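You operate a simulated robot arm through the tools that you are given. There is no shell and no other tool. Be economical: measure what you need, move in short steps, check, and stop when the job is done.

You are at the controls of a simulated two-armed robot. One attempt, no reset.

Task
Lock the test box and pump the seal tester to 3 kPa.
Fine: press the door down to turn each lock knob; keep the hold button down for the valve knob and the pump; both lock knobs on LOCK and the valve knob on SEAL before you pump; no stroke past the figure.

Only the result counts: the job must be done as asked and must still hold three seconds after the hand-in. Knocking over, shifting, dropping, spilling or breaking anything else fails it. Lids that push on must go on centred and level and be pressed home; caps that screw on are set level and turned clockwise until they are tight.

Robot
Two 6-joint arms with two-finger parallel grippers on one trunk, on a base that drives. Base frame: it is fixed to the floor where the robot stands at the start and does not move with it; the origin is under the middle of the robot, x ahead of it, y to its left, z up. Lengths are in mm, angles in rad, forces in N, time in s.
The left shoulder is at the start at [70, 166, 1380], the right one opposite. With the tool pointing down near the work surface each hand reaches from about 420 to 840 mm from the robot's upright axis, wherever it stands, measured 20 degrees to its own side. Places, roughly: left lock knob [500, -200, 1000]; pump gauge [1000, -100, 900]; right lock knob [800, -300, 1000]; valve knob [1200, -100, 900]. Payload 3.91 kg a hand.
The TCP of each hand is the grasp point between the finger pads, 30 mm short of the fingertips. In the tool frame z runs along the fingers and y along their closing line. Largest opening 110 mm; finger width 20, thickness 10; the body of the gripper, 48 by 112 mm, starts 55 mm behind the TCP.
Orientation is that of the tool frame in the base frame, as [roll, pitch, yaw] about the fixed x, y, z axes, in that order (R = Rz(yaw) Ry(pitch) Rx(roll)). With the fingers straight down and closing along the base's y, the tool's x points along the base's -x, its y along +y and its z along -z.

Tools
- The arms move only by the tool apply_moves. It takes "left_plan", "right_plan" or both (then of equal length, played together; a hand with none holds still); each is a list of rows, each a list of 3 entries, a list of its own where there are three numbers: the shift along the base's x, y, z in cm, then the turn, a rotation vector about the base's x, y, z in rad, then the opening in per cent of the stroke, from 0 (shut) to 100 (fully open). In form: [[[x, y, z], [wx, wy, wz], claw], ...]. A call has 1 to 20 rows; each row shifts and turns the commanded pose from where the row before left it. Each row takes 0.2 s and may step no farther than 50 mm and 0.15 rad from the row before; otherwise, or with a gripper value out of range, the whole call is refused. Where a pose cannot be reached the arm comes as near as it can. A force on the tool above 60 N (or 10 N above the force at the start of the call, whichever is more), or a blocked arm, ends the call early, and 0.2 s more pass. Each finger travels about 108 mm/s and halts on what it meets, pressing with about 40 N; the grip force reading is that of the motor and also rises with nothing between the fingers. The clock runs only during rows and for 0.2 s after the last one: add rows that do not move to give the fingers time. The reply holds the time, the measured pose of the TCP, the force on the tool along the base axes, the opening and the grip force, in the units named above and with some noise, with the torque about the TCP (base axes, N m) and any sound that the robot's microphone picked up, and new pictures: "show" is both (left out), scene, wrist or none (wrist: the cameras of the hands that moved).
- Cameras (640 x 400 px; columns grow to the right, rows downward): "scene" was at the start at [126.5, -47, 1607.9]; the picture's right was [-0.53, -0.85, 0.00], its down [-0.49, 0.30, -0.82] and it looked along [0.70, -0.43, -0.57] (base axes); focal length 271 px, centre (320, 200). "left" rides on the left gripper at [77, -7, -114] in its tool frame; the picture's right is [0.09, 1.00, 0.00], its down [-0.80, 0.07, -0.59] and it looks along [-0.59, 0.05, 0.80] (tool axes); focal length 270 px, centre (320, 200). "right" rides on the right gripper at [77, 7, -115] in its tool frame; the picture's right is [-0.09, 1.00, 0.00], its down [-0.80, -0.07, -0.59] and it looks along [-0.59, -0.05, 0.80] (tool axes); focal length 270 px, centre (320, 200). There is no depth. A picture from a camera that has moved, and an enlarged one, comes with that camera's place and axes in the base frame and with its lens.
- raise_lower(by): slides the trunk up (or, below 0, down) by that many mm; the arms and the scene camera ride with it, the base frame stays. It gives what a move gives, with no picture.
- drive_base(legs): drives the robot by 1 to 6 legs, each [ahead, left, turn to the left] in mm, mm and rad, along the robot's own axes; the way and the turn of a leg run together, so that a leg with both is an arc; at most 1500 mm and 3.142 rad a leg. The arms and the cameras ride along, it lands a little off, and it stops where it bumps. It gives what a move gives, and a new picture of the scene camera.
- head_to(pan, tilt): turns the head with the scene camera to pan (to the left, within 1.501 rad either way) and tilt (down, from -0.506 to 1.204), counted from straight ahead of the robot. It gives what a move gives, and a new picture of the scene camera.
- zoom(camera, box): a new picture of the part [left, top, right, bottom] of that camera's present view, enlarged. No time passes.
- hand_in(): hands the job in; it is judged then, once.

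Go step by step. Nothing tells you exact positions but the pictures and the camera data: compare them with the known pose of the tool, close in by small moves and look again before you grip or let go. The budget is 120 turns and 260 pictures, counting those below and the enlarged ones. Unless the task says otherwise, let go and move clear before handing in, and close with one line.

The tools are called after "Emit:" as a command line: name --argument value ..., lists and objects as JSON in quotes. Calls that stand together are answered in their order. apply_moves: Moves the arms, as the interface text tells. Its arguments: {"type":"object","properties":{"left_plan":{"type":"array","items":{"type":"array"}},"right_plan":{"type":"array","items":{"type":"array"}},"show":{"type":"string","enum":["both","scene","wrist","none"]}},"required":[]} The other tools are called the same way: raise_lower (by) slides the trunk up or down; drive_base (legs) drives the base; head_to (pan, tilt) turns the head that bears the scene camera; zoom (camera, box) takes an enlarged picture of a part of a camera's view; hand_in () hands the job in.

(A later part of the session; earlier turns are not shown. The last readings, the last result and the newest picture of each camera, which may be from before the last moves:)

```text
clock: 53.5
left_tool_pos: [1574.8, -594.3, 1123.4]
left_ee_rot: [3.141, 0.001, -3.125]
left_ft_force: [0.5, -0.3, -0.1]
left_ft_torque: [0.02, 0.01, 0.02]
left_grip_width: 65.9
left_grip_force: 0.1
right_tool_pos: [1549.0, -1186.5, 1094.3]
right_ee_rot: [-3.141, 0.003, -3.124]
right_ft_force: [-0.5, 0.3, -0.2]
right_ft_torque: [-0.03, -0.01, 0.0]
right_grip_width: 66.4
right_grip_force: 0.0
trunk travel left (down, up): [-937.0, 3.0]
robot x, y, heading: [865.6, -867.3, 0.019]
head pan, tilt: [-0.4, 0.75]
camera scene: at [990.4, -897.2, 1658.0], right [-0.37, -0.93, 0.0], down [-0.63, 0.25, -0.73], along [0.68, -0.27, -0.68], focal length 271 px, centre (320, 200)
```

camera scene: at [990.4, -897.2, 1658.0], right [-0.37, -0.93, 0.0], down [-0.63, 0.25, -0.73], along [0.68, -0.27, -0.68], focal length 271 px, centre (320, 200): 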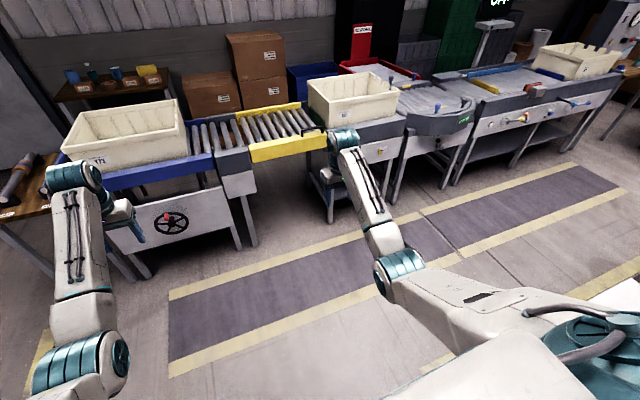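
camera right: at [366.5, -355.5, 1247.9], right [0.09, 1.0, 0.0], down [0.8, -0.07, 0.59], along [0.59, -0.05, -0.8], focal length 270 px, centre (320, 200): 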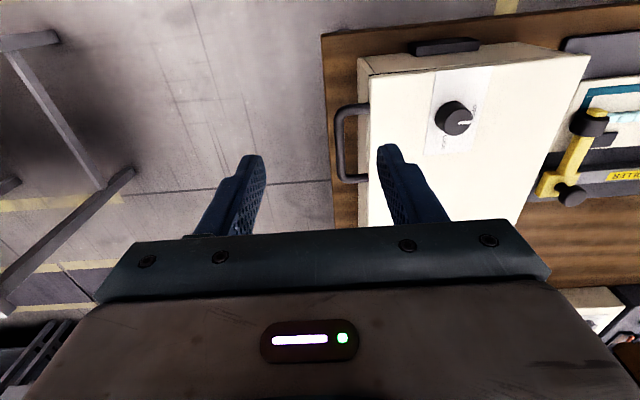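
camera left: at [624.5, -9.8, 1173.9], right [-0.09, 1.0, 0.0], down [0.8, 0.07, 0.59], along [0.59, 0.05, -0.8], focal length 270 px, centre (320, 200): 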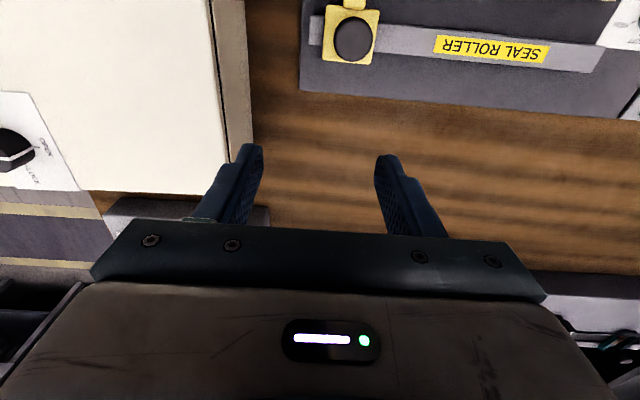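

Now turn left to face the table.

Emit:
drive_base --legs '[[0, 0, 1.55]]'

Emit:
head_to --pan -0.1 --tilt 0.8

```text
clock: 57.6
left_tool_pos: [610.3, -146.3, 1122.9]
left_ee_rot: [-3.141, 0.001, -1.582]
left_ft_force: [0.3, 0.3, 0.0]
left_ft_torque: [-0.03, -0.01, -0.01]
left_grip_width: 65.8
left_grip_force: 0.1
right_tool_pos: [1202.3, -188.2, 1092.0]
right_ee_rot: [-3.141, 0.003, -1.582]
right_ft_force: [-0.3, 0.3, 0.7]
right_ft_torque: [-0.01, 0.01, -0.03]
right_grip_width: 66.1
right_grip_force: 0.0
trunk travel left (down, up): [-937.0, 3.0]
robot x, y, heading: [857.6, -868.3, 1.56]
head pan, tilt: [-0.4, 0.75]
camera scene: at [898.3, -740.8, 1657.9], right [0.92, -0.4, 0.0], down [-0.27, -0.63, -0.73], along [0.29, 0.67, -0.68], focal length 271 px, centre (320, 200)
```

scene: 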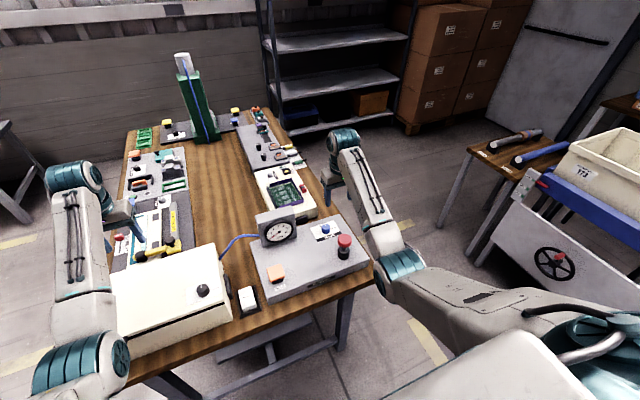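

```text
clock: 58.5
left_tool_pos: [610.6, -145.0, 1121.4]
left_ee_rot: [-3.142, 0.002, -1.58]
left_ft_force: [-0.8, -0.8, 0.1]
left_ft_torque: [0.01, 0.03, -0.02]
left_grip_width: 66.0
left_grip_force: 0.1
right_tool_pos: [1201.5, -189.9, 1094.1]
right_ee_rot: [-3.142, 0.004, -1.578]
right_ft_force: [0.5, 0.3, 0.0]
right_ft_torque: [0.0, -0.01, 0.0]
right_grip_width: 66.4
right_grip_force: 0.1
trunk travel left (down, up): [-937.0, 3.0]
robot x, y, heading: [860.7, -867.4, 1.562]
head pan, tilt: [-0.099, 0.799]
camera scene: at [873.4, -736.6, 1653.9], right [0.99, -0.11, 0.0], down [-0.08, -0.71, -0.7], along [0.08, 0.69, -0.72], focal length 271 px, centre (320, 200)
```

scene: 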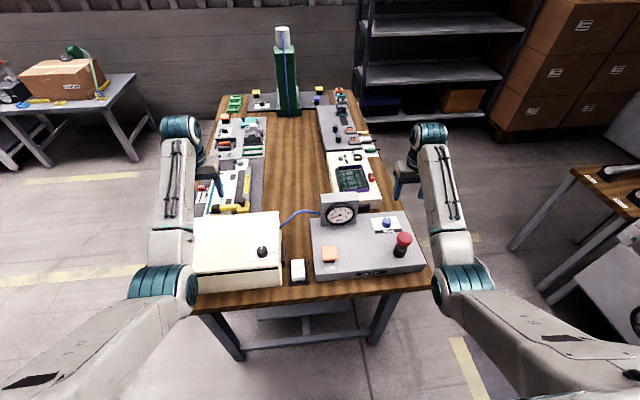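

Clear view now: hold ≈[958,-252,890], pump ≈[1196,-254,950], valve ≈[1190,-133,890]. For the box I'll shift left so the knobs straddle the robot: one hand turns, the other presses.

Emit:
drive_base --legs '[[0, 240, 0]]'

Emit:
head_to --pan 0.0 --tilt 0.85

```text
clock: 60.2
left_tool_pos: [370.4, -142.9, 1123.8]
left_ee_rot: [3.141, 0.001, -1.582]
left_ft_force: [0.4, 1.0, 0.7]
left_ft_torque: [-0.02, 0.0, 0.04]
left_grip_width: 66.2
left_grip_force: 0.0
right_tool_pos: [962.4, -187.3, 1091.4]
right_ee_rot: [3.14, 0.003, -1.584]
right_ft_force: [0.6, 0.4, -0.1]
right_ft_torque: [0.02, 0.01, 0.03]
right_grip_width: 65.7
right_grip_force: 0.0
trunk travel left (down, up): [-937.0, 3.0]
robot x, y, heading: [621.2, -864.7, 1.563]
head pan, tilt: [-0.099, 0.799]
camera scene: at [635.1, -734.1, 1653.9], right [0.99, -0.11, 0.0], down [-0.08, -0.71, -0.7], along [0.08, 0.69, -0.72], focal length 271 px, centre (320, 200)
```

scene: 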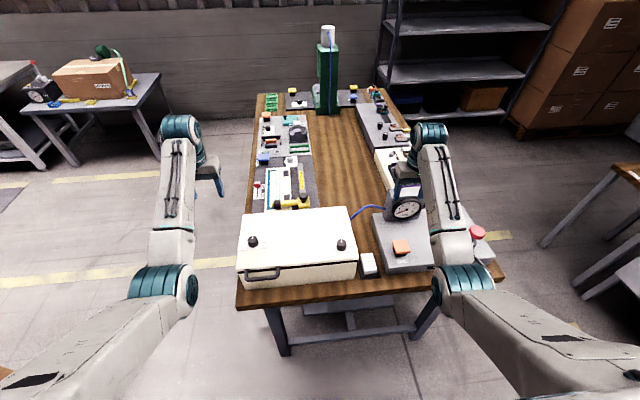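

```text
clock: 60.9
left_tool_pos: [369.9, -142.3, 1122.0]
left_ee_rot: [3.141, 0.003, -1.583]
left_ft_force: [0.0, -0.8, 0.6]
left_ft_torque: [0.01, 0.01, 0.01]
left_grip_width: 66.1
left_grip_force: 0.1
right_tool_pos: [961.0, -186.7, 1093.7]
right_ee_rot: [-3.14, 0.003, -1.584]
right_ft_force: [0.0, 0.1, 0.0]
right_ft_torque: [0.01, -0.02, 0.03]
right_grip_width: 66.0
right_grip_force: 0.1
trunk travel left (down, up): [-937.0, 3.0]
robot x, y, heading: [619.3, -866.0, 1.563]
head pan, tilt: [0.0, 0.85]
camera scene: at [624.1, -736.0, 1649.9], right [1.0, -0.01, 0.0], down [-0.01, -0.75, -0.66], along [0.01, 0.66, -0.75], focal length 271 px, centre (320, 200)
```

scene: 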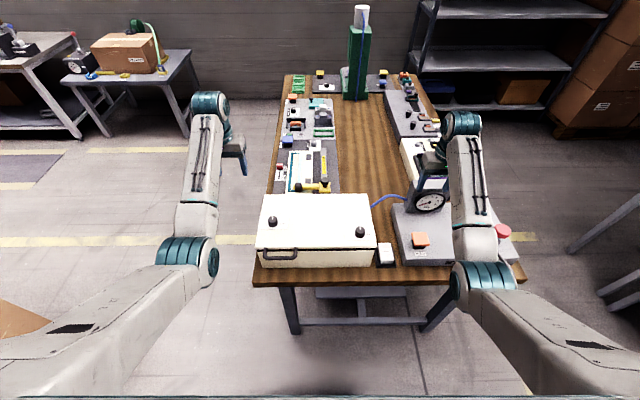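

Emit:
zoom --camera "scene" --box '[245, 180, 405, 280]'

```text
4.00 times, centred on (325, 230) of scene
camera zoom: at [624.1, -736.0, 1649.9], right [1.0, -0.01, 0.0], down [-0.01, -0.75, -0.66], along [0.01, 0.66, -0.75], focal length 1083 px, centre (300, 80)
```

zoom: 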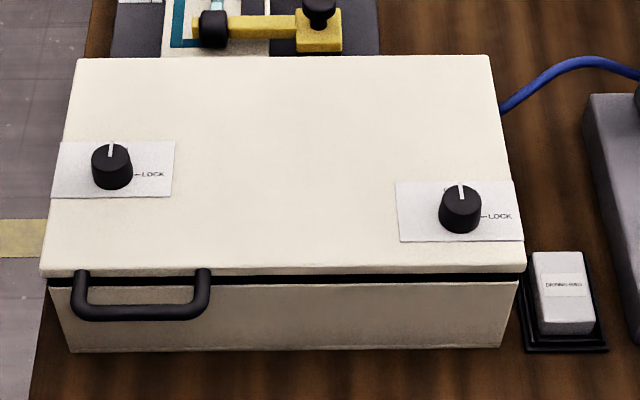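

Both pointers show OPEN and need a 90° clockwise turn to LOCK (+x); the lid stands a bit open at the front. I'll back off 60 mm for arm room and bring both hands over.

Emit:
drive_base --legs '[[-60, 0, 0]]'

Emit:
apply_moves --right_plan '[[[-4.5, 0, 0], [0, 0, 0], 0], [[-4.5, 0, 0], [0, 0, 0], 0], [[-4.5, 0, 0], [0, 0, 0], 0], [[-4.5, 0, 0], [0, 0, 0], 0], [[-4.5, 0, 0], [0, 0, 0], 0], [[-4.5, 0, 0], [0, 0, 0], 0], [[-4.5, -1, -2], [0, 0, 0], 0], [[0, -1, -2], [0, 0, 0], 0], [[0, 0, 0], [0, 0, 0], 0]]' --left_plan '[[[2, 0, 0], [0, 0, 0.15], 60], [[2, 0, 0], [0, 0, 0.15], 60], [[2, 0, 0], [0, 0, 0.15], 60], [[2, 0, 0], [0, 0, 0.15], 60], [[1, 0, -2], [0, 0, 0.1], 60], [[1, 0, -2], [0, 0, 0], 60], [[0, 0, -2], [0, 0, 0], 60], [[0, 0, -1], [0, 0, 0], 60], [[0, 0, 0], [0, 0, 0], 60]]'

```text
clock: 61.9
left_tool_pos: [367.8, -192.8, 1115.6]
left_ee_rot: [3.141, -0.01, -1.584]
left_ft_force: [0.3, 1.6, -1.0]
left_ft_torque: [-0.09, -0.03, 0.01]
left_grip_width: 65.9
left_grip_force: 0.1
right_tool_pos: [959.0, -237.9, 1088.8]
right_ee_rot: [3.141, -0.006, -1.584]
right_ft_force: [-0.7, 1.3, -0.9]
right_ft_torque: [-0.04, -0.02, -0.01]
right_grip_width: 66.0
right_grip_force: 0.0
trunk travel left (down, up): [-937.0, 3.0]
robot x, y, heading: [615.8, -926.2, 1.562]
head pan, tilt: [0.0, 0.85]
camera scene: at [622.3, -781.3, 1648.4], right [1.0, -0.01, 0.0], down [-0.01, -0.76, -0.65], along [0.01, 0.65, -0.76], focal length 271 px, centre (320, 200)
```

scene: 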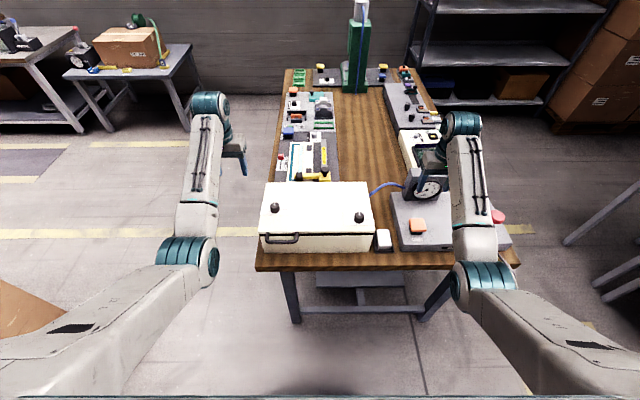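

```text
refused: row 7 steps farther than a row can; nothing moved
```

Row 7 was a hair too long; shortening it.

Emit:
apply_moves --right_plan '[[[-4.5, 0, 0], [0, 0, 0], 0], [[-4.5, 0, 0], [0, 0, 0], 0], [[-4.5, 0, 0], [0, 0, 0], 0], [[-4.5, 0, 0], [0, 0, 0], 0], [[-4.5, 0, 0], [0, 0, 0], 0], [[-4.5, 0, 0], [0, 0, 0], 0], [[-4.5, 0, -1], [0, 0, 0], 0], [[0, 0, -2], [0, 0, 0], 0], [[0, 0, -1], [0, 0, 0], 0], [[0, 0, 0], [0, 0, 0], 0]]' --left_plan '[[[2, 0, 0], [0, 0, 0.15], 60], [[2, 0, 0], [0, 0, 0.15], 60], [[2, 0, 0], [0, 0, 0.15], 60], [[2, 0, 0], [0, 0, 0.15], 60], [[1, 0, -2], [0, 0, 0.1], 60], [[1, 0, -2], [0, 0, 0], 60], [[0, 0, -2], [0, 0, 0], 60], [[0, 0, -1], [0, 0, 0], 60], [[0, 0, 0], [0, 0, 0], 60], [[0, 0, 0], [0, 0, 0], 60]]'

```text
clock: 64.1
left_tool_pos: [466.3, -203.1, 1054.5]
left_ee_rot: [3.141, 0.002, -0.884]
left_ft_force: [-0.3, -0.5, 0.3]
left_ft_torque: [0.0, 0.01, -0.01]
left_grip_width: 65.9
left_grip_force: 0.0
right_tool_pos: [650.0, -236.4, 1050.8]
right_ee_rot: [-3.135, 0.01, -1.588]
right_ft_force: [-0.1, -0.5, -0.4]
right_ft_torque: [0.04, 0.0, 0.01]
right_grip_width: 0.0
right_grip_force: 37.5
right hand out of reach, approached as far as the arm can: row 1, 2
trunk travel left (down, up): [-937.0, 3.0]
robot x, y, heading: [620.4, -925.9, 1.56]
head pan, tilt: [0.0, 0.85]
camera scene: at [621.5, -796.0, 1650.0], right [1.0, -0.01, 0.0], down [-0.01, -0.75, -0.66], along [0.01, 0.66, -0.75], focal length 271 px, centre (320, 200)
camera right: at [641.3, -315.1, 1164.0], right [-0.99, 0.1, -0.01], down [0.08, 0.79, 0.6], along [0.07, 0.6, -0.8], focal length 270 px, centre (320, 200)
camera left: at [521.4, -259.4, 1168.0], right [-0.71, -0.7, 0.0], down [-0.56, 0.57, 0.6], along [-0.42, 0.43, -0.8], focal length 270 px, centre (320, 200)
```

scene: 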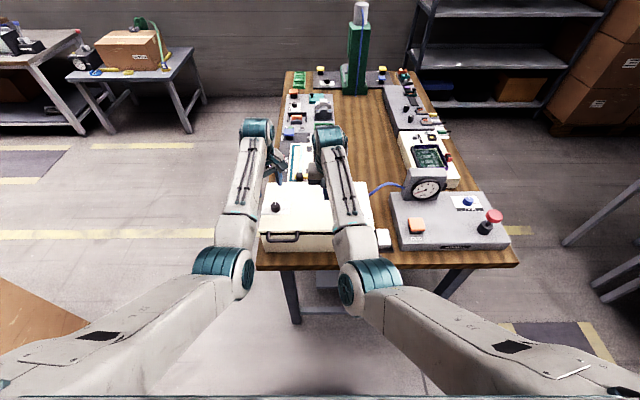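
right: 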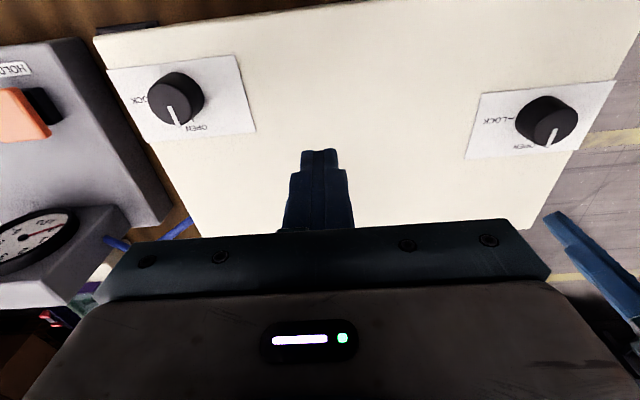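
left: 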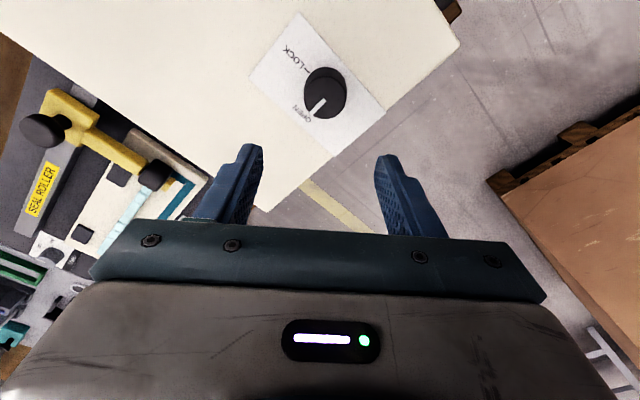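

Near knob is at [481,-223,965], far at [752,-267,965]. Left hand goes over the near knob; right closed fingers approach the lid at [640,-270].

Emit:
apply_moves --right_plan '[[[-1, -1.7, -2], [0, 0, 0], 0], [[0, -1.7, -2], [0, 0, 0], 0], [[0, 0, -1.5], [0, 0, 0], 0], [[0, 0, -0.5], [0, 0, 0], 0], [[0, 0, -0.3], [0, 0, 0], 0], [[0, 0, 0], [0, 0, 0], 0]]' --left_plan '[[[0.8, -1, 0], [0, 0, 0.1], 60], [[0.7, -1, 0], [0, 0, 0], 60], [[0, 0, -2], [0, 0, 0], 60], [[0, 0, -1.5], [0, 0, 0], 60], [[0, 0, 0], [0, 0, 0], 60], [[0, 0, 0], [0, 0, 0], 60]]'

```text
clock: 65.7
left_tool_pos: [483.6, -221.6, 1015.8]
left_ee_rot: [3.141, 0.002, -0.784]
left_ft_force: [0.1, 0.9, 0.3]
left_ft_torque: [-0.03, -0.03, 0.0]
left_grip_width: 66.2
left_grip_force: 0.1
right_tool_pos: [683.3, -249.5, 994.9]
right_ee_rot: [-3.085, 0.043, -1.622]
right_ft_force: [-0.4, -0.9, 0.3]
right_ft_torque: [-0.02, -0.01, 0.01]
right_grip_width: 0.0
right_grip_force: 38.2
trunk travel left (down, up): [-937.0, 3.0]
robot x, y, heading: [621.9, -926.1, 1.56]
head pan, tilt: [0.0, 0.85]
stopped in row 6 (right hand): the arm was blocked; the commanded pose is now the measured one
camera scene: at [622.1, -794.4, 1649.8], right [1.0, -0.01, 0.0], down [-0.01, -0.75, -0.66], along [0.01, 0.66, -0.75], focal length 271 px, centre (320, 200)
camera right: at [667.3, -330.3, 1105.4], right [-0.99, 0.14, -0.05], down [0.08, 0.77, 0.63], along [0.13, 0.62, -0.77], focal length 270 px, centre (320, 200)
camera left: at [543.2, -272.2, 1130.9], right [-0.64, -0.77, 0.0], down [-0.62, 0.51, 0.6], along [-0.46, 0.38, -0.8], focal length 270 px, centre (320, 200)
```

scene: 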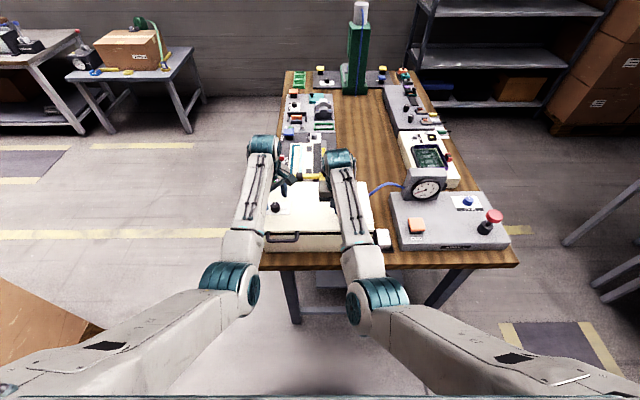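
right: 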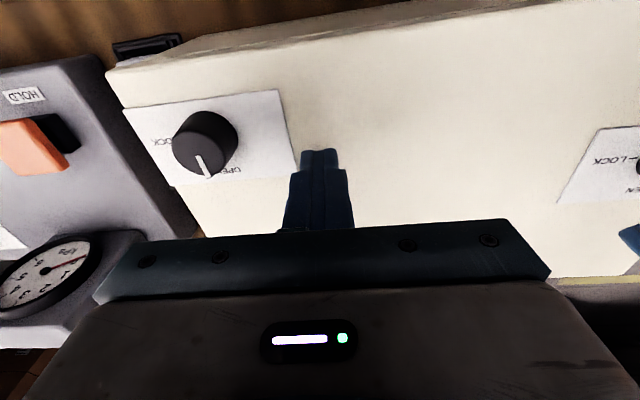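
left: 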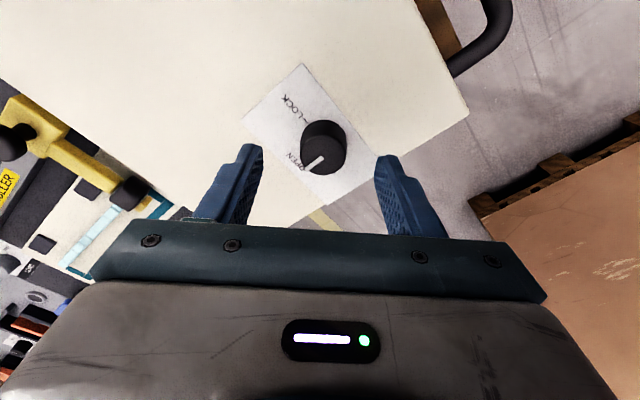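

The right arm was blocked trying to go that far inward (no tool force), so I'll press nearer its own side at about [697,-262] and descend to the lid.

Emit:
apply_moves --right_plan '[[[1.4, -1, 0], [0, 0, 0], 0], [[0, 0, -1], [0, 0, 0], 0], [[0, 0, -0.5], [0, 0, 0], 0], [[0, 0, -0.4], [0, 0, 0], 0], [[0, 0, -0.4], [0, 0, 0], 0], [[0, 0, 0], [0, 0, 0], 0]]' --show "wrist"

```text
clock: 67.1
left_tool_pos: [484.1, -224.3, 1018.8]
left_ee_rot: [-3.141, 0.002, -0.78]
left_ft_force: [0.8, 0.4, -0.1]
left_ft_torque: [0.0, -0.01, 0.01]
left_grip_width: 65.8
left_grip_force: 0.0
right_tool_pos: [694.3, -259.9, 977.4]
right_ee_rot: [-3.088, 0.053, -1.62]
right_ft_force: [5.9, 13.0, 31.2]
right_ft_torque: [0.18, -0.03, 0.0]
right_grip_width: 0.1
right_grip_force: 37.9
trunk travel left (down, up): [-937.0, 3.0]
robot x, y, heading: [616.9, -921.6, 1.557]
head pan, tilt: [0.0, 0.85]
camera right: at [679.0, -341.6, 1086.5], right [-0.99, 0.14, -0.05], down [0.08, 0.77, 0.64], along [0.12, 0.63, -0.77], focal length 270 px, centre (320, 200)
```

right: 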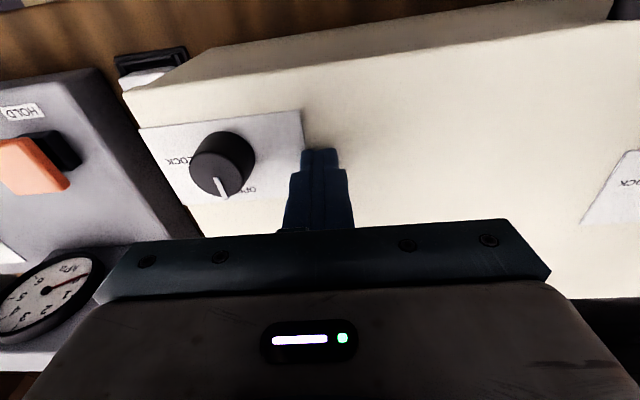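

Pressing at about 31 N. I'll check whether the lid gap has closed.

Emit:
zoom --camera "scene" --box '[250, 180, 410, 280]'

```text
4.00 times, centred on (330, 230) of scene
camera zoom: at [623.4, -798.0, 1650.6], right [1.0, -0.01, 0.0], down [-0.01, -0.75, -0.66], along [0.01, 0.66, -0.75], focal length 1083 px, centre (280, 80)
```

zoom: 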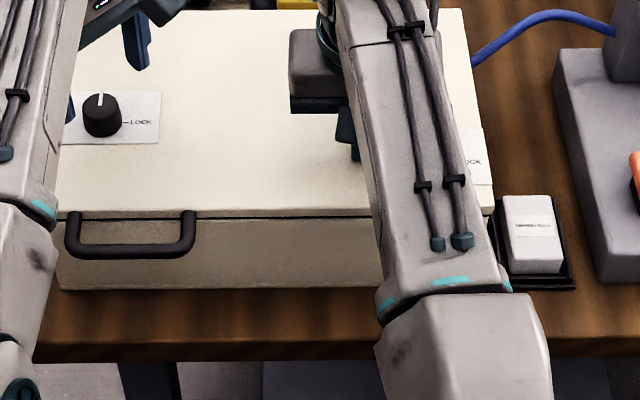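

The gap is closed. Now the left hand goes down onto the near knob.

Emit:
apply_moves --left_plan '[[[-0.2, 0, -1.5], [0, 0, 0], 60], [[0, 0, -1.5], [0, 0, 0], 60], [[0, 0, -0.7], [0, 0, 0], 60], [[0, 0, 0], [0, 0, 0], 60]]' --show "wrist"

```text
clock: 68.1
left_tool_pos: [483.2, -224.3, 980.5]
left_ee_rot: [-3.14, 0.004, -0.782]
left_ft_force: [-0.3, 0.5, -0.2]
left_ft_torque: [0.01, 0.0, -0.01]
left_grip_width: 66.2
left_grip_force: 0.1
right_tool_pos: [694.4, -260.6, 976.8]
right_ee_rot: [-3.091, 0.052, -1.617]
right_ft_force: [7.3, 13.1, 34.1]
right_ft_torque: [0.16, -0.01, -0.02]
right_grip_width: 0.1
right_grip_force: 37.9
trunk travel left (down, up): [-937.0, 3.0]
robot x, y, heading: [616.7, -922.4, 1.56]
head pan, tilt: [0.0, 0.85]
camera left: at [542.1, -274.7, 1095.9], right [-0.64, -0.77, 0.0], down [-0.62, 0.51, 0.6], along [-0.46, 0.38, -0.8], focal length 270 px, centre (320, 200)
```

left: 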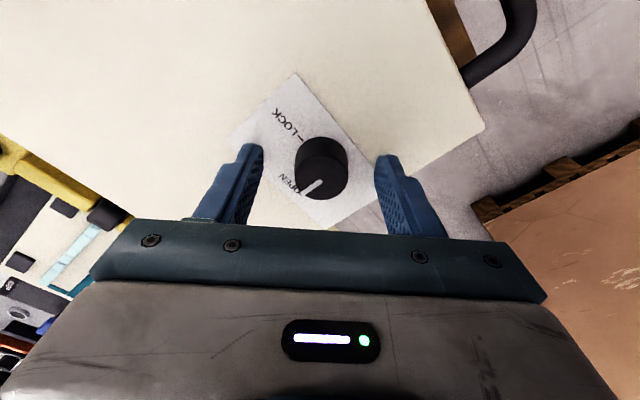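

The fingers straddle the knob well. Close on it.

Emit:
apply_moves --left_plan '[[[0, 0, 0], [0, 0, 0], 0], [[0, 0, 0], [0, 0, 0], 0], [[0, 0, 0], [0, 0, 0], 0]]' --show "wrist"

```text
clock: 68.9
left_tool_pos: [481.6, -226.0, 981.0]
left_ee_rot: [-3.141, 0.004, -0.784]
left_ft_force: [-5.2, -4.0, -0.3]
left_ft_torque: [-0.32, 0.22, 0.01]
left_grip_width: 31.3
left_grip_force: 45.0
right_tool_pos: [694.7, -260.4, 976.8]
right_ee_rot: [-3.089, 0.05, -1.619]
right_ft_force: [9.1, 14.1, 30.0]
right_ft_torque: [0.19, -0.14, 0.0]
right_grip_width: 0.1
right_grip_force: 37.7
trunk travel left (down, up): [-937.0, 3.0]
robot x, y, heading: [622.3, -927.1, 1.56]
head pan, tilt: [0.0, 0.85]
camera left: at [541.4, -275.2, 1096.0], right [-0.64, -0.77, 0.0], down [-0.62, 0.51, 0.6], along [-0.46, 0.38, -0.8], focal length 270 px, centre (320, 200)
```

left: 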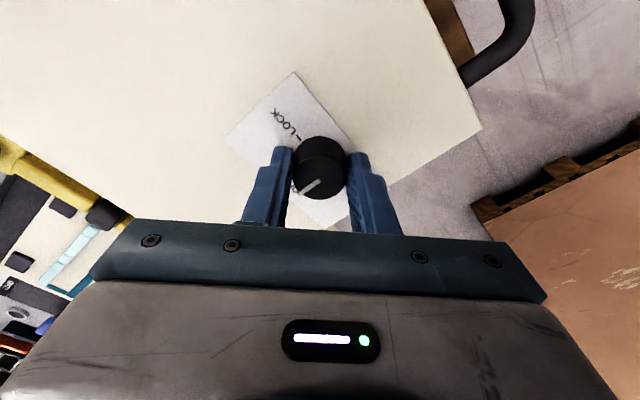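

Gripped at 31 mm. Shift slightly to relieve side force and turn clockwise 90°.

Emit:
apply_moves --left_plan '[[[-0.1, -0.1, 0], [0, 0, -0.15], 0], [[0, 0, 0], [0, 0, -0.15], 0], [[0, 0, 0], [0, 0, -0.15], 0], [[0, 0, 0], [0, 0, -0.15], 0], [[0, 0, 0], [0, 0, -0.15], 0], [[0, 0, 0], [0, 0, -0.15], 0], [[0, 0, 0], [0, 0, -0.15], 0], [[0, 0, 0], [0, 0, -0.15], 0], [[0, 0, 0], [0, 0, -0.15], 0], [[0, 0, 0], [0, 0, -0.15], 0], [[0, 0, 0], [0, 0, -0.07], 0], [[0, 0, 0], [0, 0, 0], 0]]' --show "wrist"

```text
clock: 71.5
left_tool_pos: [478.5, -224.7, 981.0]
left_ee_rot: [3.138, 0.003, -2.352]
left_ft_force: [-20.6, 6.7, 3.3]
left_ft_torque: [0.21, 0.83, 0.43]
left_grip_width: 30.9
left_grip_force: 44.8
right_tool_pos: [692.5, -260.8, 976.0]
right_ee_rot: [-3.087, 0.051, -1.618]
right_ft_force: [15.8, 5.5, 33.7]
right_ft_torque: [-0.07, -0.31, 0.07]
right_grip_width: 0.0
right_grip_force: 37.8
trunk travel left (down, up): [-937.0, 3.0]
robot x, y, heading: [621.9, -920.8, 1.558]
head pan, tilt: [0.0, 0.85]
camera left: at [429.4, -285.6, 1096.0], right [-0.77, 0.64, 0.0], down [0.51, 0.62, 0.6], along [0.38, 0.46, -0.8], focal length 270 px, centre (320, 200)
```

left: 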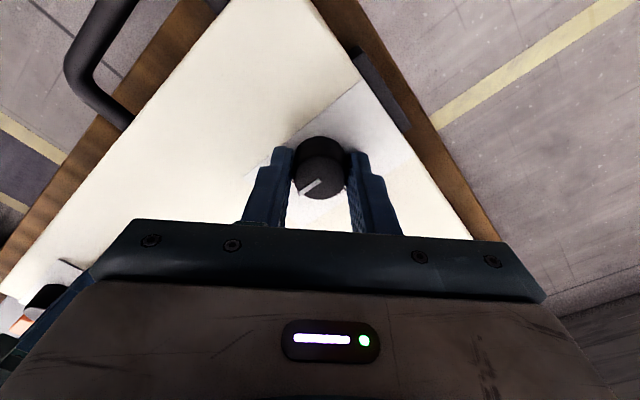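

The pointer turned with the hand and is now at the LOCK side. Release, lift, and check.

Emit:
apply_moves --left_plan '[[[0, 0, 0], [0, 0, 0], 60], [[0, 0, 0], [0, 0, 0], 60], [[0, 0, 2], [0, 0, 0], 60], [[0, 0, 3], [0, 0, 0], 60], [[0, 0, 2], [0, 0, 0], 60]]' --show "wrist"

```text
clock: 72.7
left_tool_pos: [481.0, -225.0, 1052.6]
left_ee_rot: [3.139, 0.004, -2.353]
left_ft_force: [-0.8, 0.0, 0.1]
left_ft_torque: [0.04, -0.01, 0.02]
left_grip_width: 65.9
left_grip_force: 0.0
right_tool_pos: [693.1, -261.1, 977.1]
right_ee_rot: [-3.088, 0.05, -1.619]
right_ft_force: [0.1, 9.8, 32.7]
right_ft_torque: [0.0, 0.2, -0.02]
right_grip_width: 0.0
right_grip_force: 37.9
trunk travel left (down, up): [-937.0, 3.0]
robot x, y, heading: [619.3, -924.0, 1.559]
head pan, tilt: [0.0, 0.85]
camera left: at [431.1, -286.0, 1167.0], right [-0.77, 0.64, 0.0], down [0.51, 0.62, 0.6], along [0.38, 0.46, -0.8], focal length 270 px, centre (320, 200)
```

left: 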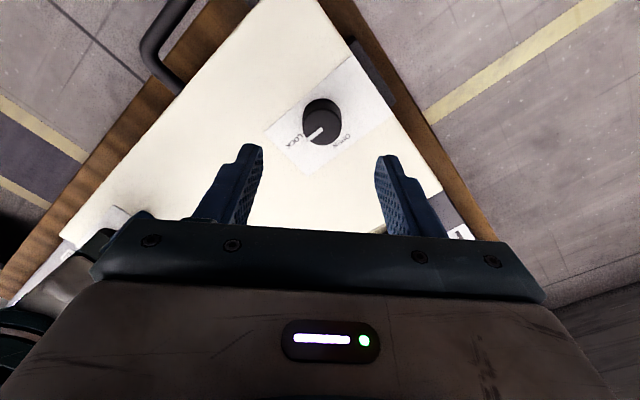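

The near knob is on LOCK. Now the left hand takes over pressing at about [550,-262], and then the right lifts for the far knob.

Emit:
apply_moves --left_plan '[[[1.2, -0.7, 0], [0, 0, 0.15], 0], [[1.2, -0.7, 0], [0, 0, 0.15], 0], [[1.2, -0.7, 0], [0, 0, 0.15], 0], [[1.2, -0.7, 0], [0, 0, 0.15], 0], [[1.2, -0.7, 0], [0, 0, 0.15], 0], [[1, -0.3, -2], [0, 0, 0.03], 0], [[0, 0, -3], [0, 0, 0], 0], [[0, 0, -1.5], [0, 0, 0], 0], [[0, 0, -0.5], [0, 0, 0], 0], [[0, 0, -0.4], [0, 0, 0], 0], [[0, 0, -0.4], [0, 0, 0], 0], [[0, 0, 0], [0, 0, 0], 0]]' --show "scene"

```text
clock: 75.3
left_tool_pos: [550.0, -264.2, 976.4]
left_ee_rot: [-3.14, 0.008, -1.572]
left_ft_force: [-2.3, -9.7, 24.9]
left_ft_torque: [-0.51, 0.05, 0.07]
left_grip_width: 0.1
left_grip_force: 36.8
right_tool_pos: [692.2, -262.1, 976.3]
right_ee_rot: [-3.088, 0.049, -1.618]
right_ft_force: [0.3, 14.3, 14.5]
right_ft_torque: [0.33, 0.14, -0.14]
right_grip_width: 0.0
right_grip_force: 37.2
trunk travel left (down, up): [-937.0, 3.0]
robot x, y, heading: [618.3, -922.9, 1.561]
head pan, tilt: [0.0, 0.85]
camera scene: at [621.9, -801.9, 1650.6], right [1.0, -0.01, 0.0], down [-0.01, -0.75, -0.66], along [0.01, 0.66, -0.75], focal length 271 px, centre (320, 200)
```

scene: 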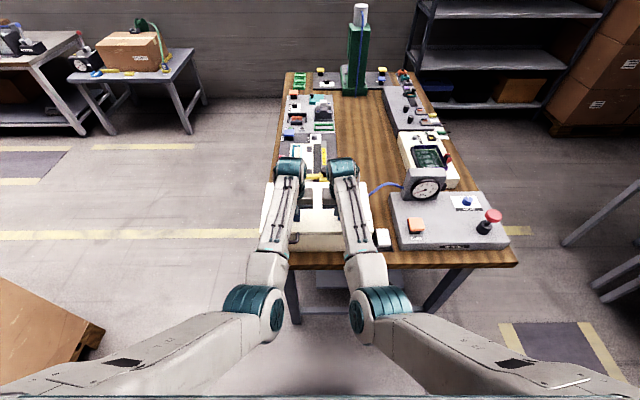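

Left is pressing at 25 N. Press a touch more, while the right hand lifts, levels, turns 45° and opens above the far knob.

Emit:
apply_moves --right_plan '[[[0, 0, 3], [0, 0, 0], 0], [[0, 0, 4], [0, 0, 0], 0], [[1.5, 0, 1], [-0.049, 0.053, 0], 60], [[1.5, 0, 0], [0, 0, 0.15], 60], [[1.5, 0, 0], [0, 0, 0.15], 60], [[1.5, -0.5, 0], [0, 0, 0.15], 60], [[0, 0, 0], [0, 0, 0.15], 60], [[0, 0, -2], [0, 0, 0.15], 60], [[0, 0, -1.5], [0, 0, 0], 60], [[0, 0, 0], [0, 0, 0], 60]]' --left_plan '[[[0, 0, -0.3], [0, 0, 0], 0], [[0, 0, 0], [0, 0, 0], 0], [[0, 0, 0], [0, 0, 0], 0], [[0, 0, 0], [0, 0, 0], 0], [[0, 0, 0], [0, 0, 0], 0], [[0, 0, 0], [0, 0, 0], 0], [[0, 0, 0], [0, 0, 0], 0], [[0, 0, 0], [0, 0, 0], 0], [[0, 0, 0], [0, 0, 0], 0], [[0, 0, 0], [0, 0, 0], 0]]' --show "both"

```text
clock: 77.5
left_tool_pos: [551.7, -265.9, 976.1]
left_ee_rot: [-3.139, 0.014, -1.57]
left_ft_force: [-5.2, 0.5, 46.8]
left_ft_torque: [-0.43, 0.14, -0.01]
left_grip_width: 0.0
left_grip_force: 37.0
right_tool_pos: [752.9, -271.4, 1020.5]
right_ee_rot: [-3.136, -0.006, -0.868]
right_ft_force: [1.1, -0.2, 0.0]
right_ft_torque: [0.03, 0.0, -0.03]
right_grip_width: 66.1
right_grip_force: 0.0
trunk travel left (down, up): [-937.0, 3.0]
robot x, y, heading: [621.8, -925.1, 1.559]
head pan, tilt: [0.0, 0.85]
camera scene: at [622.0, -804.6, 1650.7], right [1.0, -0.01, 0.0], down [-0.01, -0.75, -0.66], along [0.01, 0.66, -0.75], focal length 271 px, centre (320, 200)
camera right: at [796.8, -334.8, 1135.6], right [-0.82, -0.58, -0.01], down [-0.47, 0.66, 0.59], along [-0.34, 0.48, -0.81], focal length 270 px, centre (320, 200)
camera left: at [557.6, -343.9, 1089.5], right [-1.0, -0.09, 0.0], down [-0.07, 0.79, 0.61], along [-0.05, 0.6, -0.8], focal length 270 px, centre (320, 200)
```

scene: 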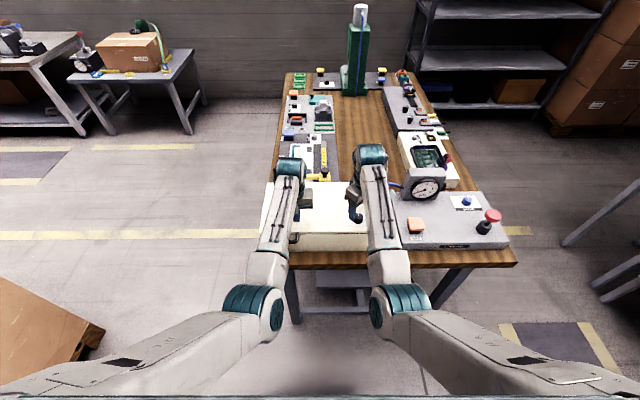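
right: 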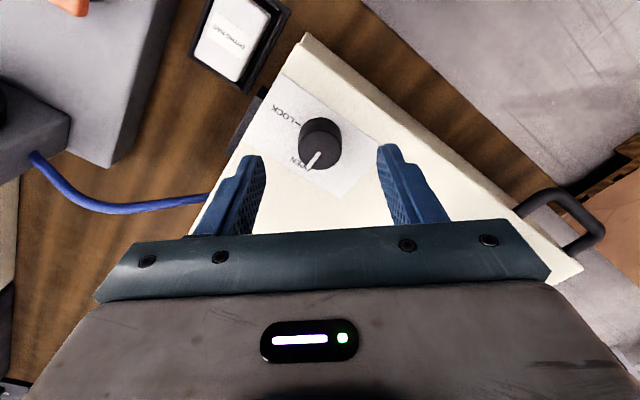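
left: 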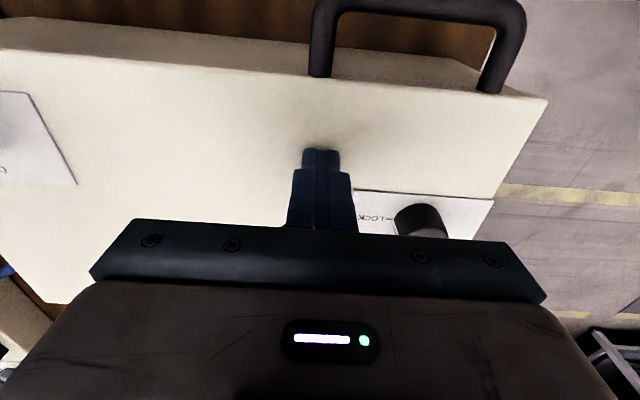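

The knob is centred between the right fingers. Descend and close.

Emit:
apply_moves --right_plan '[[[0, 0, -1.5], [0, 0, 0], 60], [[0, 0, -1.5], [0, 0, 0], 60], [[0, 0, -0.9], [0, 0, 0], 60], [[0, 0, 0], [0, 0, 0], 60], [[0, 0, 0], [0, 0, 0], 0], [[0, 0, 0], [0, 0, 0], 0], [[0, 0, 0], [0, 0, 0], 0]]' --show "wrist"

```text
clock: 79.1
left_tool_pos: [550.5, -264.9, 975.1]
left_ee_rot: [3.141, 0.015, -1.571]
left_ft_force: [-6.0, -3.1, 50.6]
left_ft_torque: [-0.57, 0.19, -0.08]
left_grip_width: 0.0
left_grip_force: 37.8
right_tool_pos: [752.8, -271.7, 982.3]
right_ee_rot: [-3.135, -0.007, -0.87]
right_ft_force: [-0.4, 5.6, -2.8]
right_ft_torque: [0.2, 0.01, -0.03]
right_grip_width: 30.7
right_grip_force: 45.1
trunk travel left (down, up): [-937.0, 3.0]
robot x, y, heading: [621.3, -922.0, 1.558]
head pan, tilt: [0.0, 0.85]
camera right: at [797.5, -334.8, 1097.0], right [-0.82, -0.58, -0.01], down [-0.47, 0.66, 0.59], along [-0.34, 0.48, -0.81], focal length 270 px, centre (320, 200)
```

right: 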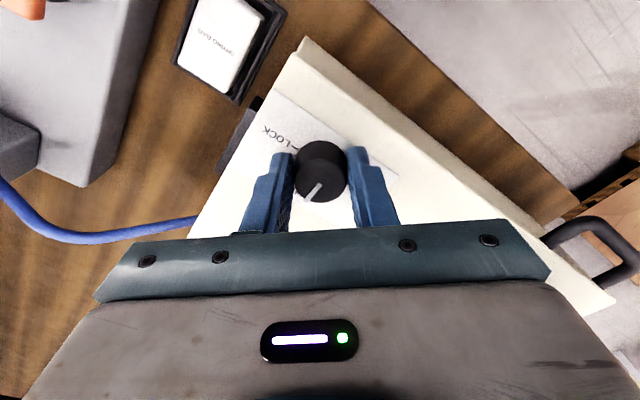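

Gripped. Ease the left press slightly (50 N) and turn the far knob clockwise 90°.

Emit:
apply_moves --right_plan '[[[0, -0.05, 0], [0, 0, -0.15], 0], [[0, 0, 0], [0, 0, -0.15], 0], [[0, 0, 0], [0, 0, -0.15], 0], [[0, 0, 0], [0, 0, -0.15], 0], [[0, 0, 0], [0, 0, -0.15], 0], [[0, 0, 0], [0, 0, -0.15], 0], [[0, 0, 0], [0, 0, -0.15], 0], [[0, 0, 0], [0, 0, -0.15], 0], [[0, 0, 0], [0, 0, -0.15], 0], [[0, 0, 0], [0, 0, -0.15], 0], [[0, 0, 0], [0, 0, -0.07], 0], [[0, 0, 0], [0, 0, 0], 0]]' --left_plan '[[[0, 0, 0.15], [0, 0, 0], 0], [[0, 0, 0], [0, 0, 0], 0], [[0, 0, 0], [0, 0, 0], 0], [[0, 0, 0], [0, 0, 0], 0], [[0, 0, 0], [0, 0, 0], 0], [[0, 0, 0], [0, 0, 0], 0], [[0, 0, 0], [0, 0, 0], 0], [[0, 0, 0], [0, 0, 0], 0], [[0, 0, 0], [0, 0, 0], 0], [[0, 0, 0], [0, 0, 0], 0], [[0, 0, 0], [0, 0, 0], 0], [[0, 0, 0], [0, 0, 0], 0]]' --show "none"

Emit:
zoom --camera "right" --box '[160, 50, 480, 250]'

```text
clock: 81.8
left_tool_pos: [550.2, -265.2, 976.0]
left_ee_rot: [-3.139, 0.009, -1.571]
left_ft_force: [-6.1, -5.7, 9.5]
left_ft_torque: [-0.24, 0.22, -0.06]
left_grip_width: 0.0
left_grip_force: 38.2
right_tool_pos: [747.0, -271.4, 982.5]
right_ee_rot: [3.132, -0.012, -2.433]
right_ft_force: [-3.2, -9.5, 11.6]
right_ft_torque: [-0.03, -0.44, 0.02]
right_grip_width: 30.9
right_grip_force: 45.3
trunk travel left (down, up): [-937.0, 3.0]
robot x, y, heading: [622.1, -923.0, 1.562]
head pan, tilt: [0.0, 0.85]
stopped in row 12 (left hand): the force on the tool passed its limit (the readings are from after the stop); the commanded pose is now the measured one
```

```text
2.00 times, centred on (320, 150) of right
camera zoom: at [686.8, -316.1, 1097.5], right [-0.58, 0.81, 0.01], down [0.66, 0.47, 0.58], along [0.47, 0.35, -0.81], focal length 541 px, centre (320, 300)
```

zoom: 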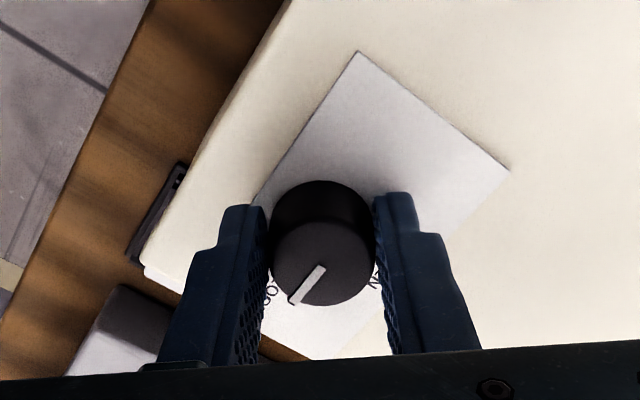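

The turn is complete. Release the far knob, lift, and look at both knobs.

Emit:
apply_moves --right_plan '[[[0, 0, 0], [0, 0, 0], 60], [[0, 0, 0], [0, 0, 0], 60], [[0, 0, 3], [0, 0, 0], 60], [[0, 0, 4], [0, 0, 0], 60], [[0, 0, 0], [0, 0, 0], 60]]' --show "wrist"

Emit:
zoom --camera "right" --box '[220, 50, 420, 200]'

```text
clock: 83.0
left_tool_pos: [551.2, -264.5, 975.8]
left_ee_rot: [-3.139, 0.006, -1.572]
left_ft_force: [-8.9, -7.3, 26.4]
left_ft_torque: [-0.47, 0.29, -0.08]
left_grip_width: 0.1
left_grip_force: 37.6
right_tool_pos: [747.8, -269.5, 1050.0]
right_ee_rot: [3.133, -0.012, -2.436]
right_ft_force: [-0.3, 0.3, -0.5]
right_ft_torque: [-0.01, -0.01, -0.01]
right_grip_width: 66.2
right_grip_force: 0.1
trunk travel left (down, up): [-937.0, 3.0]
robot x, y, heading: [619.9, -924.7, 1.557]
head pan, tilt: [0.0, 0.85]
camera right: at [687.8, -314.4, 1165.8], right [-0.58, 0.82, 0.01], down [0.66, 0.47, 0.58], along [0.47, 0.34, -0.81], focal length 270 px, centre (320, 200)
```

right: 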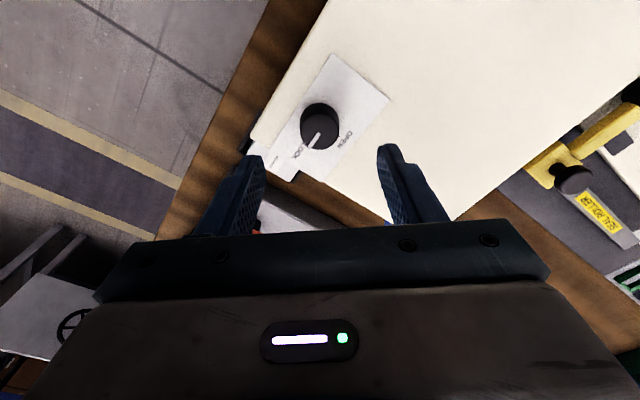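

```text
2.67 times, centred on (320, 125) of right
camera zoom: at [687.8, -314.4, 1165.8], right [-0.58, 0.82, 0.01], down [0.66, 0.47, 0.58], along [0.47, 0.34, -0.81], focal length 721 px, centre (320, 400)
```

zoom: 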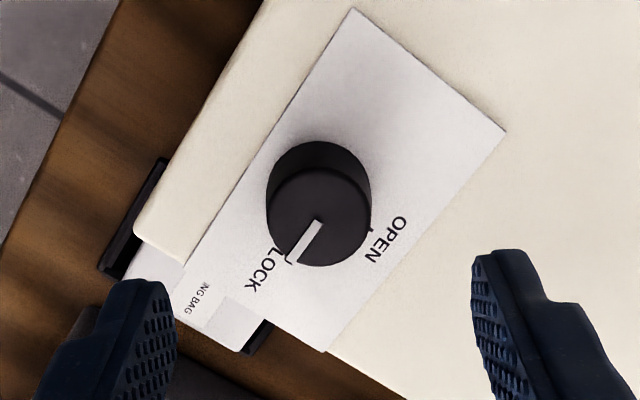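

Both knobs are on LOCK. Lift both hands and straighten them, then check the box.

Emit:
apply_moves --left_plan '[[[0, 0, 3], [0, 0, 0], 0], [[-1, 0, 4], [0, 0, 0], 0], [[-2, 0, 3], [0, 0, 0], 0], [[-2, 0, 2], [0, 0, 0], 0], [[-1, 0, 0], [0, 0, 0], 0], [[0, 0, 0], [0, 0, 0], 0], [[0, 0, 0], [0, 0, 0], 0]]' --right_plan '[[[0, 0, 1], [0, 0, 0.15], 60], [[1, 0, 1], [0, 0, 0.15], 60], [[2, 0, 1], [0, 0, 0.15], 60], [[2, 0, 1], [0, 0, 0.15], 60], [[2, 0, 1], [0, 0, 0.15], 60], [[0, 0, 0], [0, 0, 0.1], 60], [[0, 0, 0], [0, 0, 0], 60]]' --show "scene"

Emit:
zoom --camera "scene" --box '[250, 160, 410, 260]'

```text
clock: 84.6
left_tool_pos: [493.8, -255.0, 1084.3]
left_ee_rot: [-3.141, 0.005, -1.572]
left_ft_force: [-0.1, 0.0, -0.2]
left_ft_torque: [0.0, 0.01, -0.01]
left_grip_width: 0.1
left_grip_force: 37.9
left hand out of reach, approached as far as the arm can: row 4
right_tool_pos: [815.7, -249.2, 1077.4]
right_ee_rot: [3.137, -0.014, -1.584]
right_ft_force: [-0.2, 0.8, 0.0]
right_ft_torque: [-0.03, 0.0, 0.02]
right_grip_width: 66.1
right_grip_force: 0.0
right hand out of reach, approached as far as the arm can: row 3, 4, 5
trunk travel left (down, up): [-937.0, 3.0]
robot x, y, heading: [618.5, -920.8, 1.56]
head pan, tilt: [0.0, 0.85]
camera scene: at [621.9, -794.4, 1649.8], right [1.0, -0.01, 0.0], down [-0.01, -0.75, -0.66], along [0.01, 0.66, -0.75], focal length 271 px, centre (320, 200)
```

scene: 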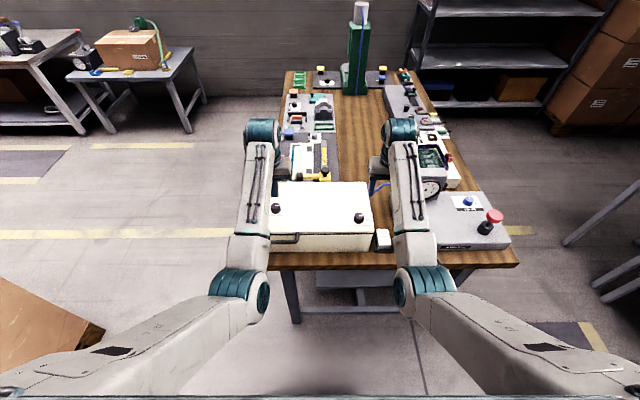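

```text
4.00 times, centred on (330, 210) of scene
camera zoom: at [621.9, -794.4, 1649.8], right [1.0, -0.01, 0.0], down [-0.01, -0.75, -0.66], along [0.01, 0.66, -0.75], focal length 1083 px, centre (280, 160)
```

zoom: 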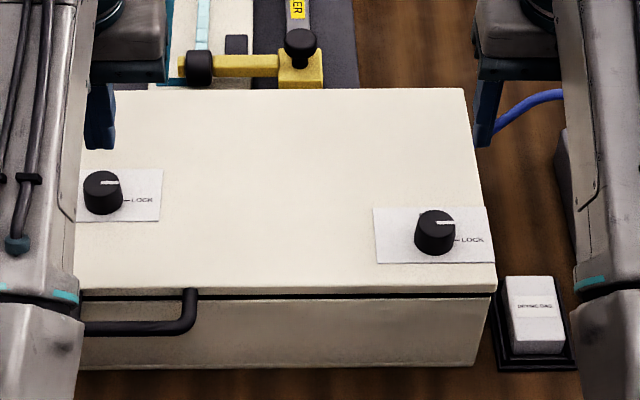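

Emit:
zoom --camera "scene" --box '[270, 195, 390, 255]'

Emit:
zoom --camera "scene" --box '[335, 200, 385, 240]'

```text
5.33 times, centred on (330, 225) of scene
camera zoom: at [621.9, -794.4, 1649.8], right [1.0, -0.01, 0.0], down [-0.01, -0.75, -0.66], along [0.01, 0.66, -0.75], focal length 1444 px, centre (267, 67)
```

zoom: 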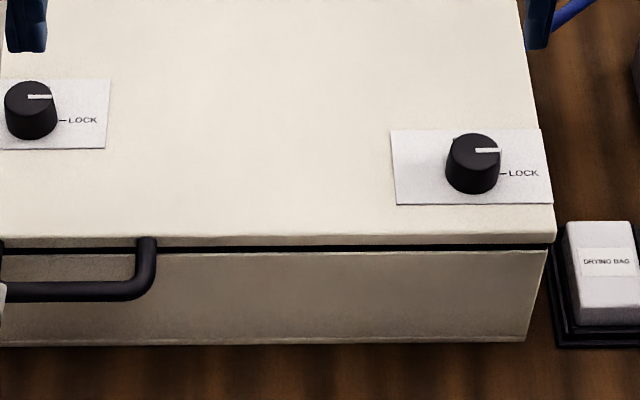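

```text
10.00 times, centred on (360, 220) of scene
camera zoom: at [621.9, -794.4, 1649.8], right [1.0, -0.01, 0.0], down [-0.01, -0.75, -0.66], along [0.01, 0.66, -0.75], focal length 2708 px, centre (-80, 0)
```

zoom: 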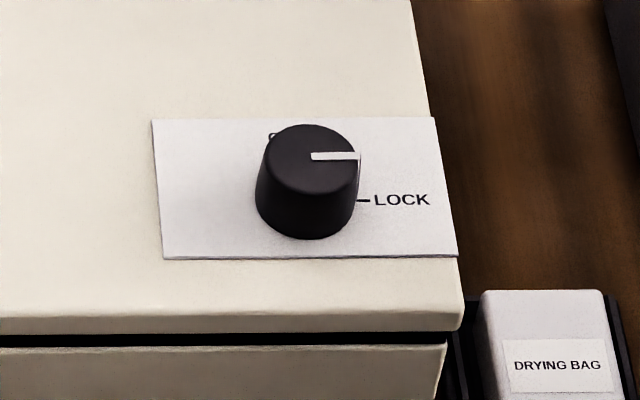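

Pointers line up with the LOCK marks and the lid gap is reduced. Now drive right to the seal tester, then closer.

Emit:
drive_base --legs '[[0, -450, 0], [65, 0, 0]]'

Emit:
zoom --camera "scene" --box '[240, 160, 400, 260]'

```text
clock: 87.8
left_tool_pos: [939.2, -204.7, 1090.3]
left_ee_rot: [-3.139, 0.012, -1.572]
left_ft_force: [0.5, -0.6, 0.6]
left_ft_torque: [0.06, -0.05, -0.01]
left_grip_width: 0.1
left_grip_force: 37.9
right_tool_pos: [1261.1, -198.7, 1083.7]
right_ee_rot: [3.137, -0.006, -1.584]
right_ft_force: [0.5, 0.3, -0.5]
right_ft_torque: [0.05, -0.01, 0.02]
right_grip_width: 66.0
right_grip_force: 0.1
trunk travel left (down, up): [-937.0, 3.0]
robot x, y, heading: [1065.7, -863.0, 1.559]
head pan, tilt: [0.0, 0.85]
camera scene: at [1067.2, -748.9, 1651.1], right [1.0, -0.01, 0.0], down [-0.01, -0.75, -0.67], along [0.01, 0.67, -0.75], focal length 271 px, centre (320, 200)
```

scene: 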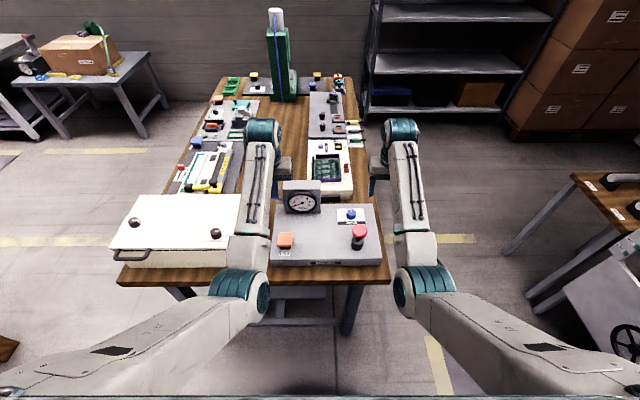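

```text
4.00 times, centred on (320, 210) of scene
camera zoom: at [1067.2, -748.9, 1651.1], right [1.0, -0.01, 0.0], down [-0.01, -0.75, -0.67], along [0.01, 0.67, -0.75], focal length 1083 px, centre (320, 160)
```

zoom: 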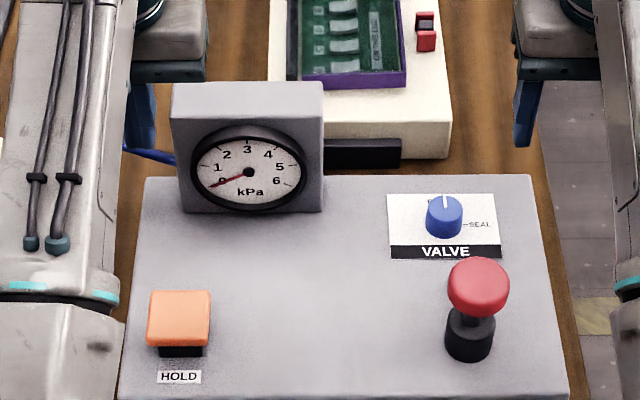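

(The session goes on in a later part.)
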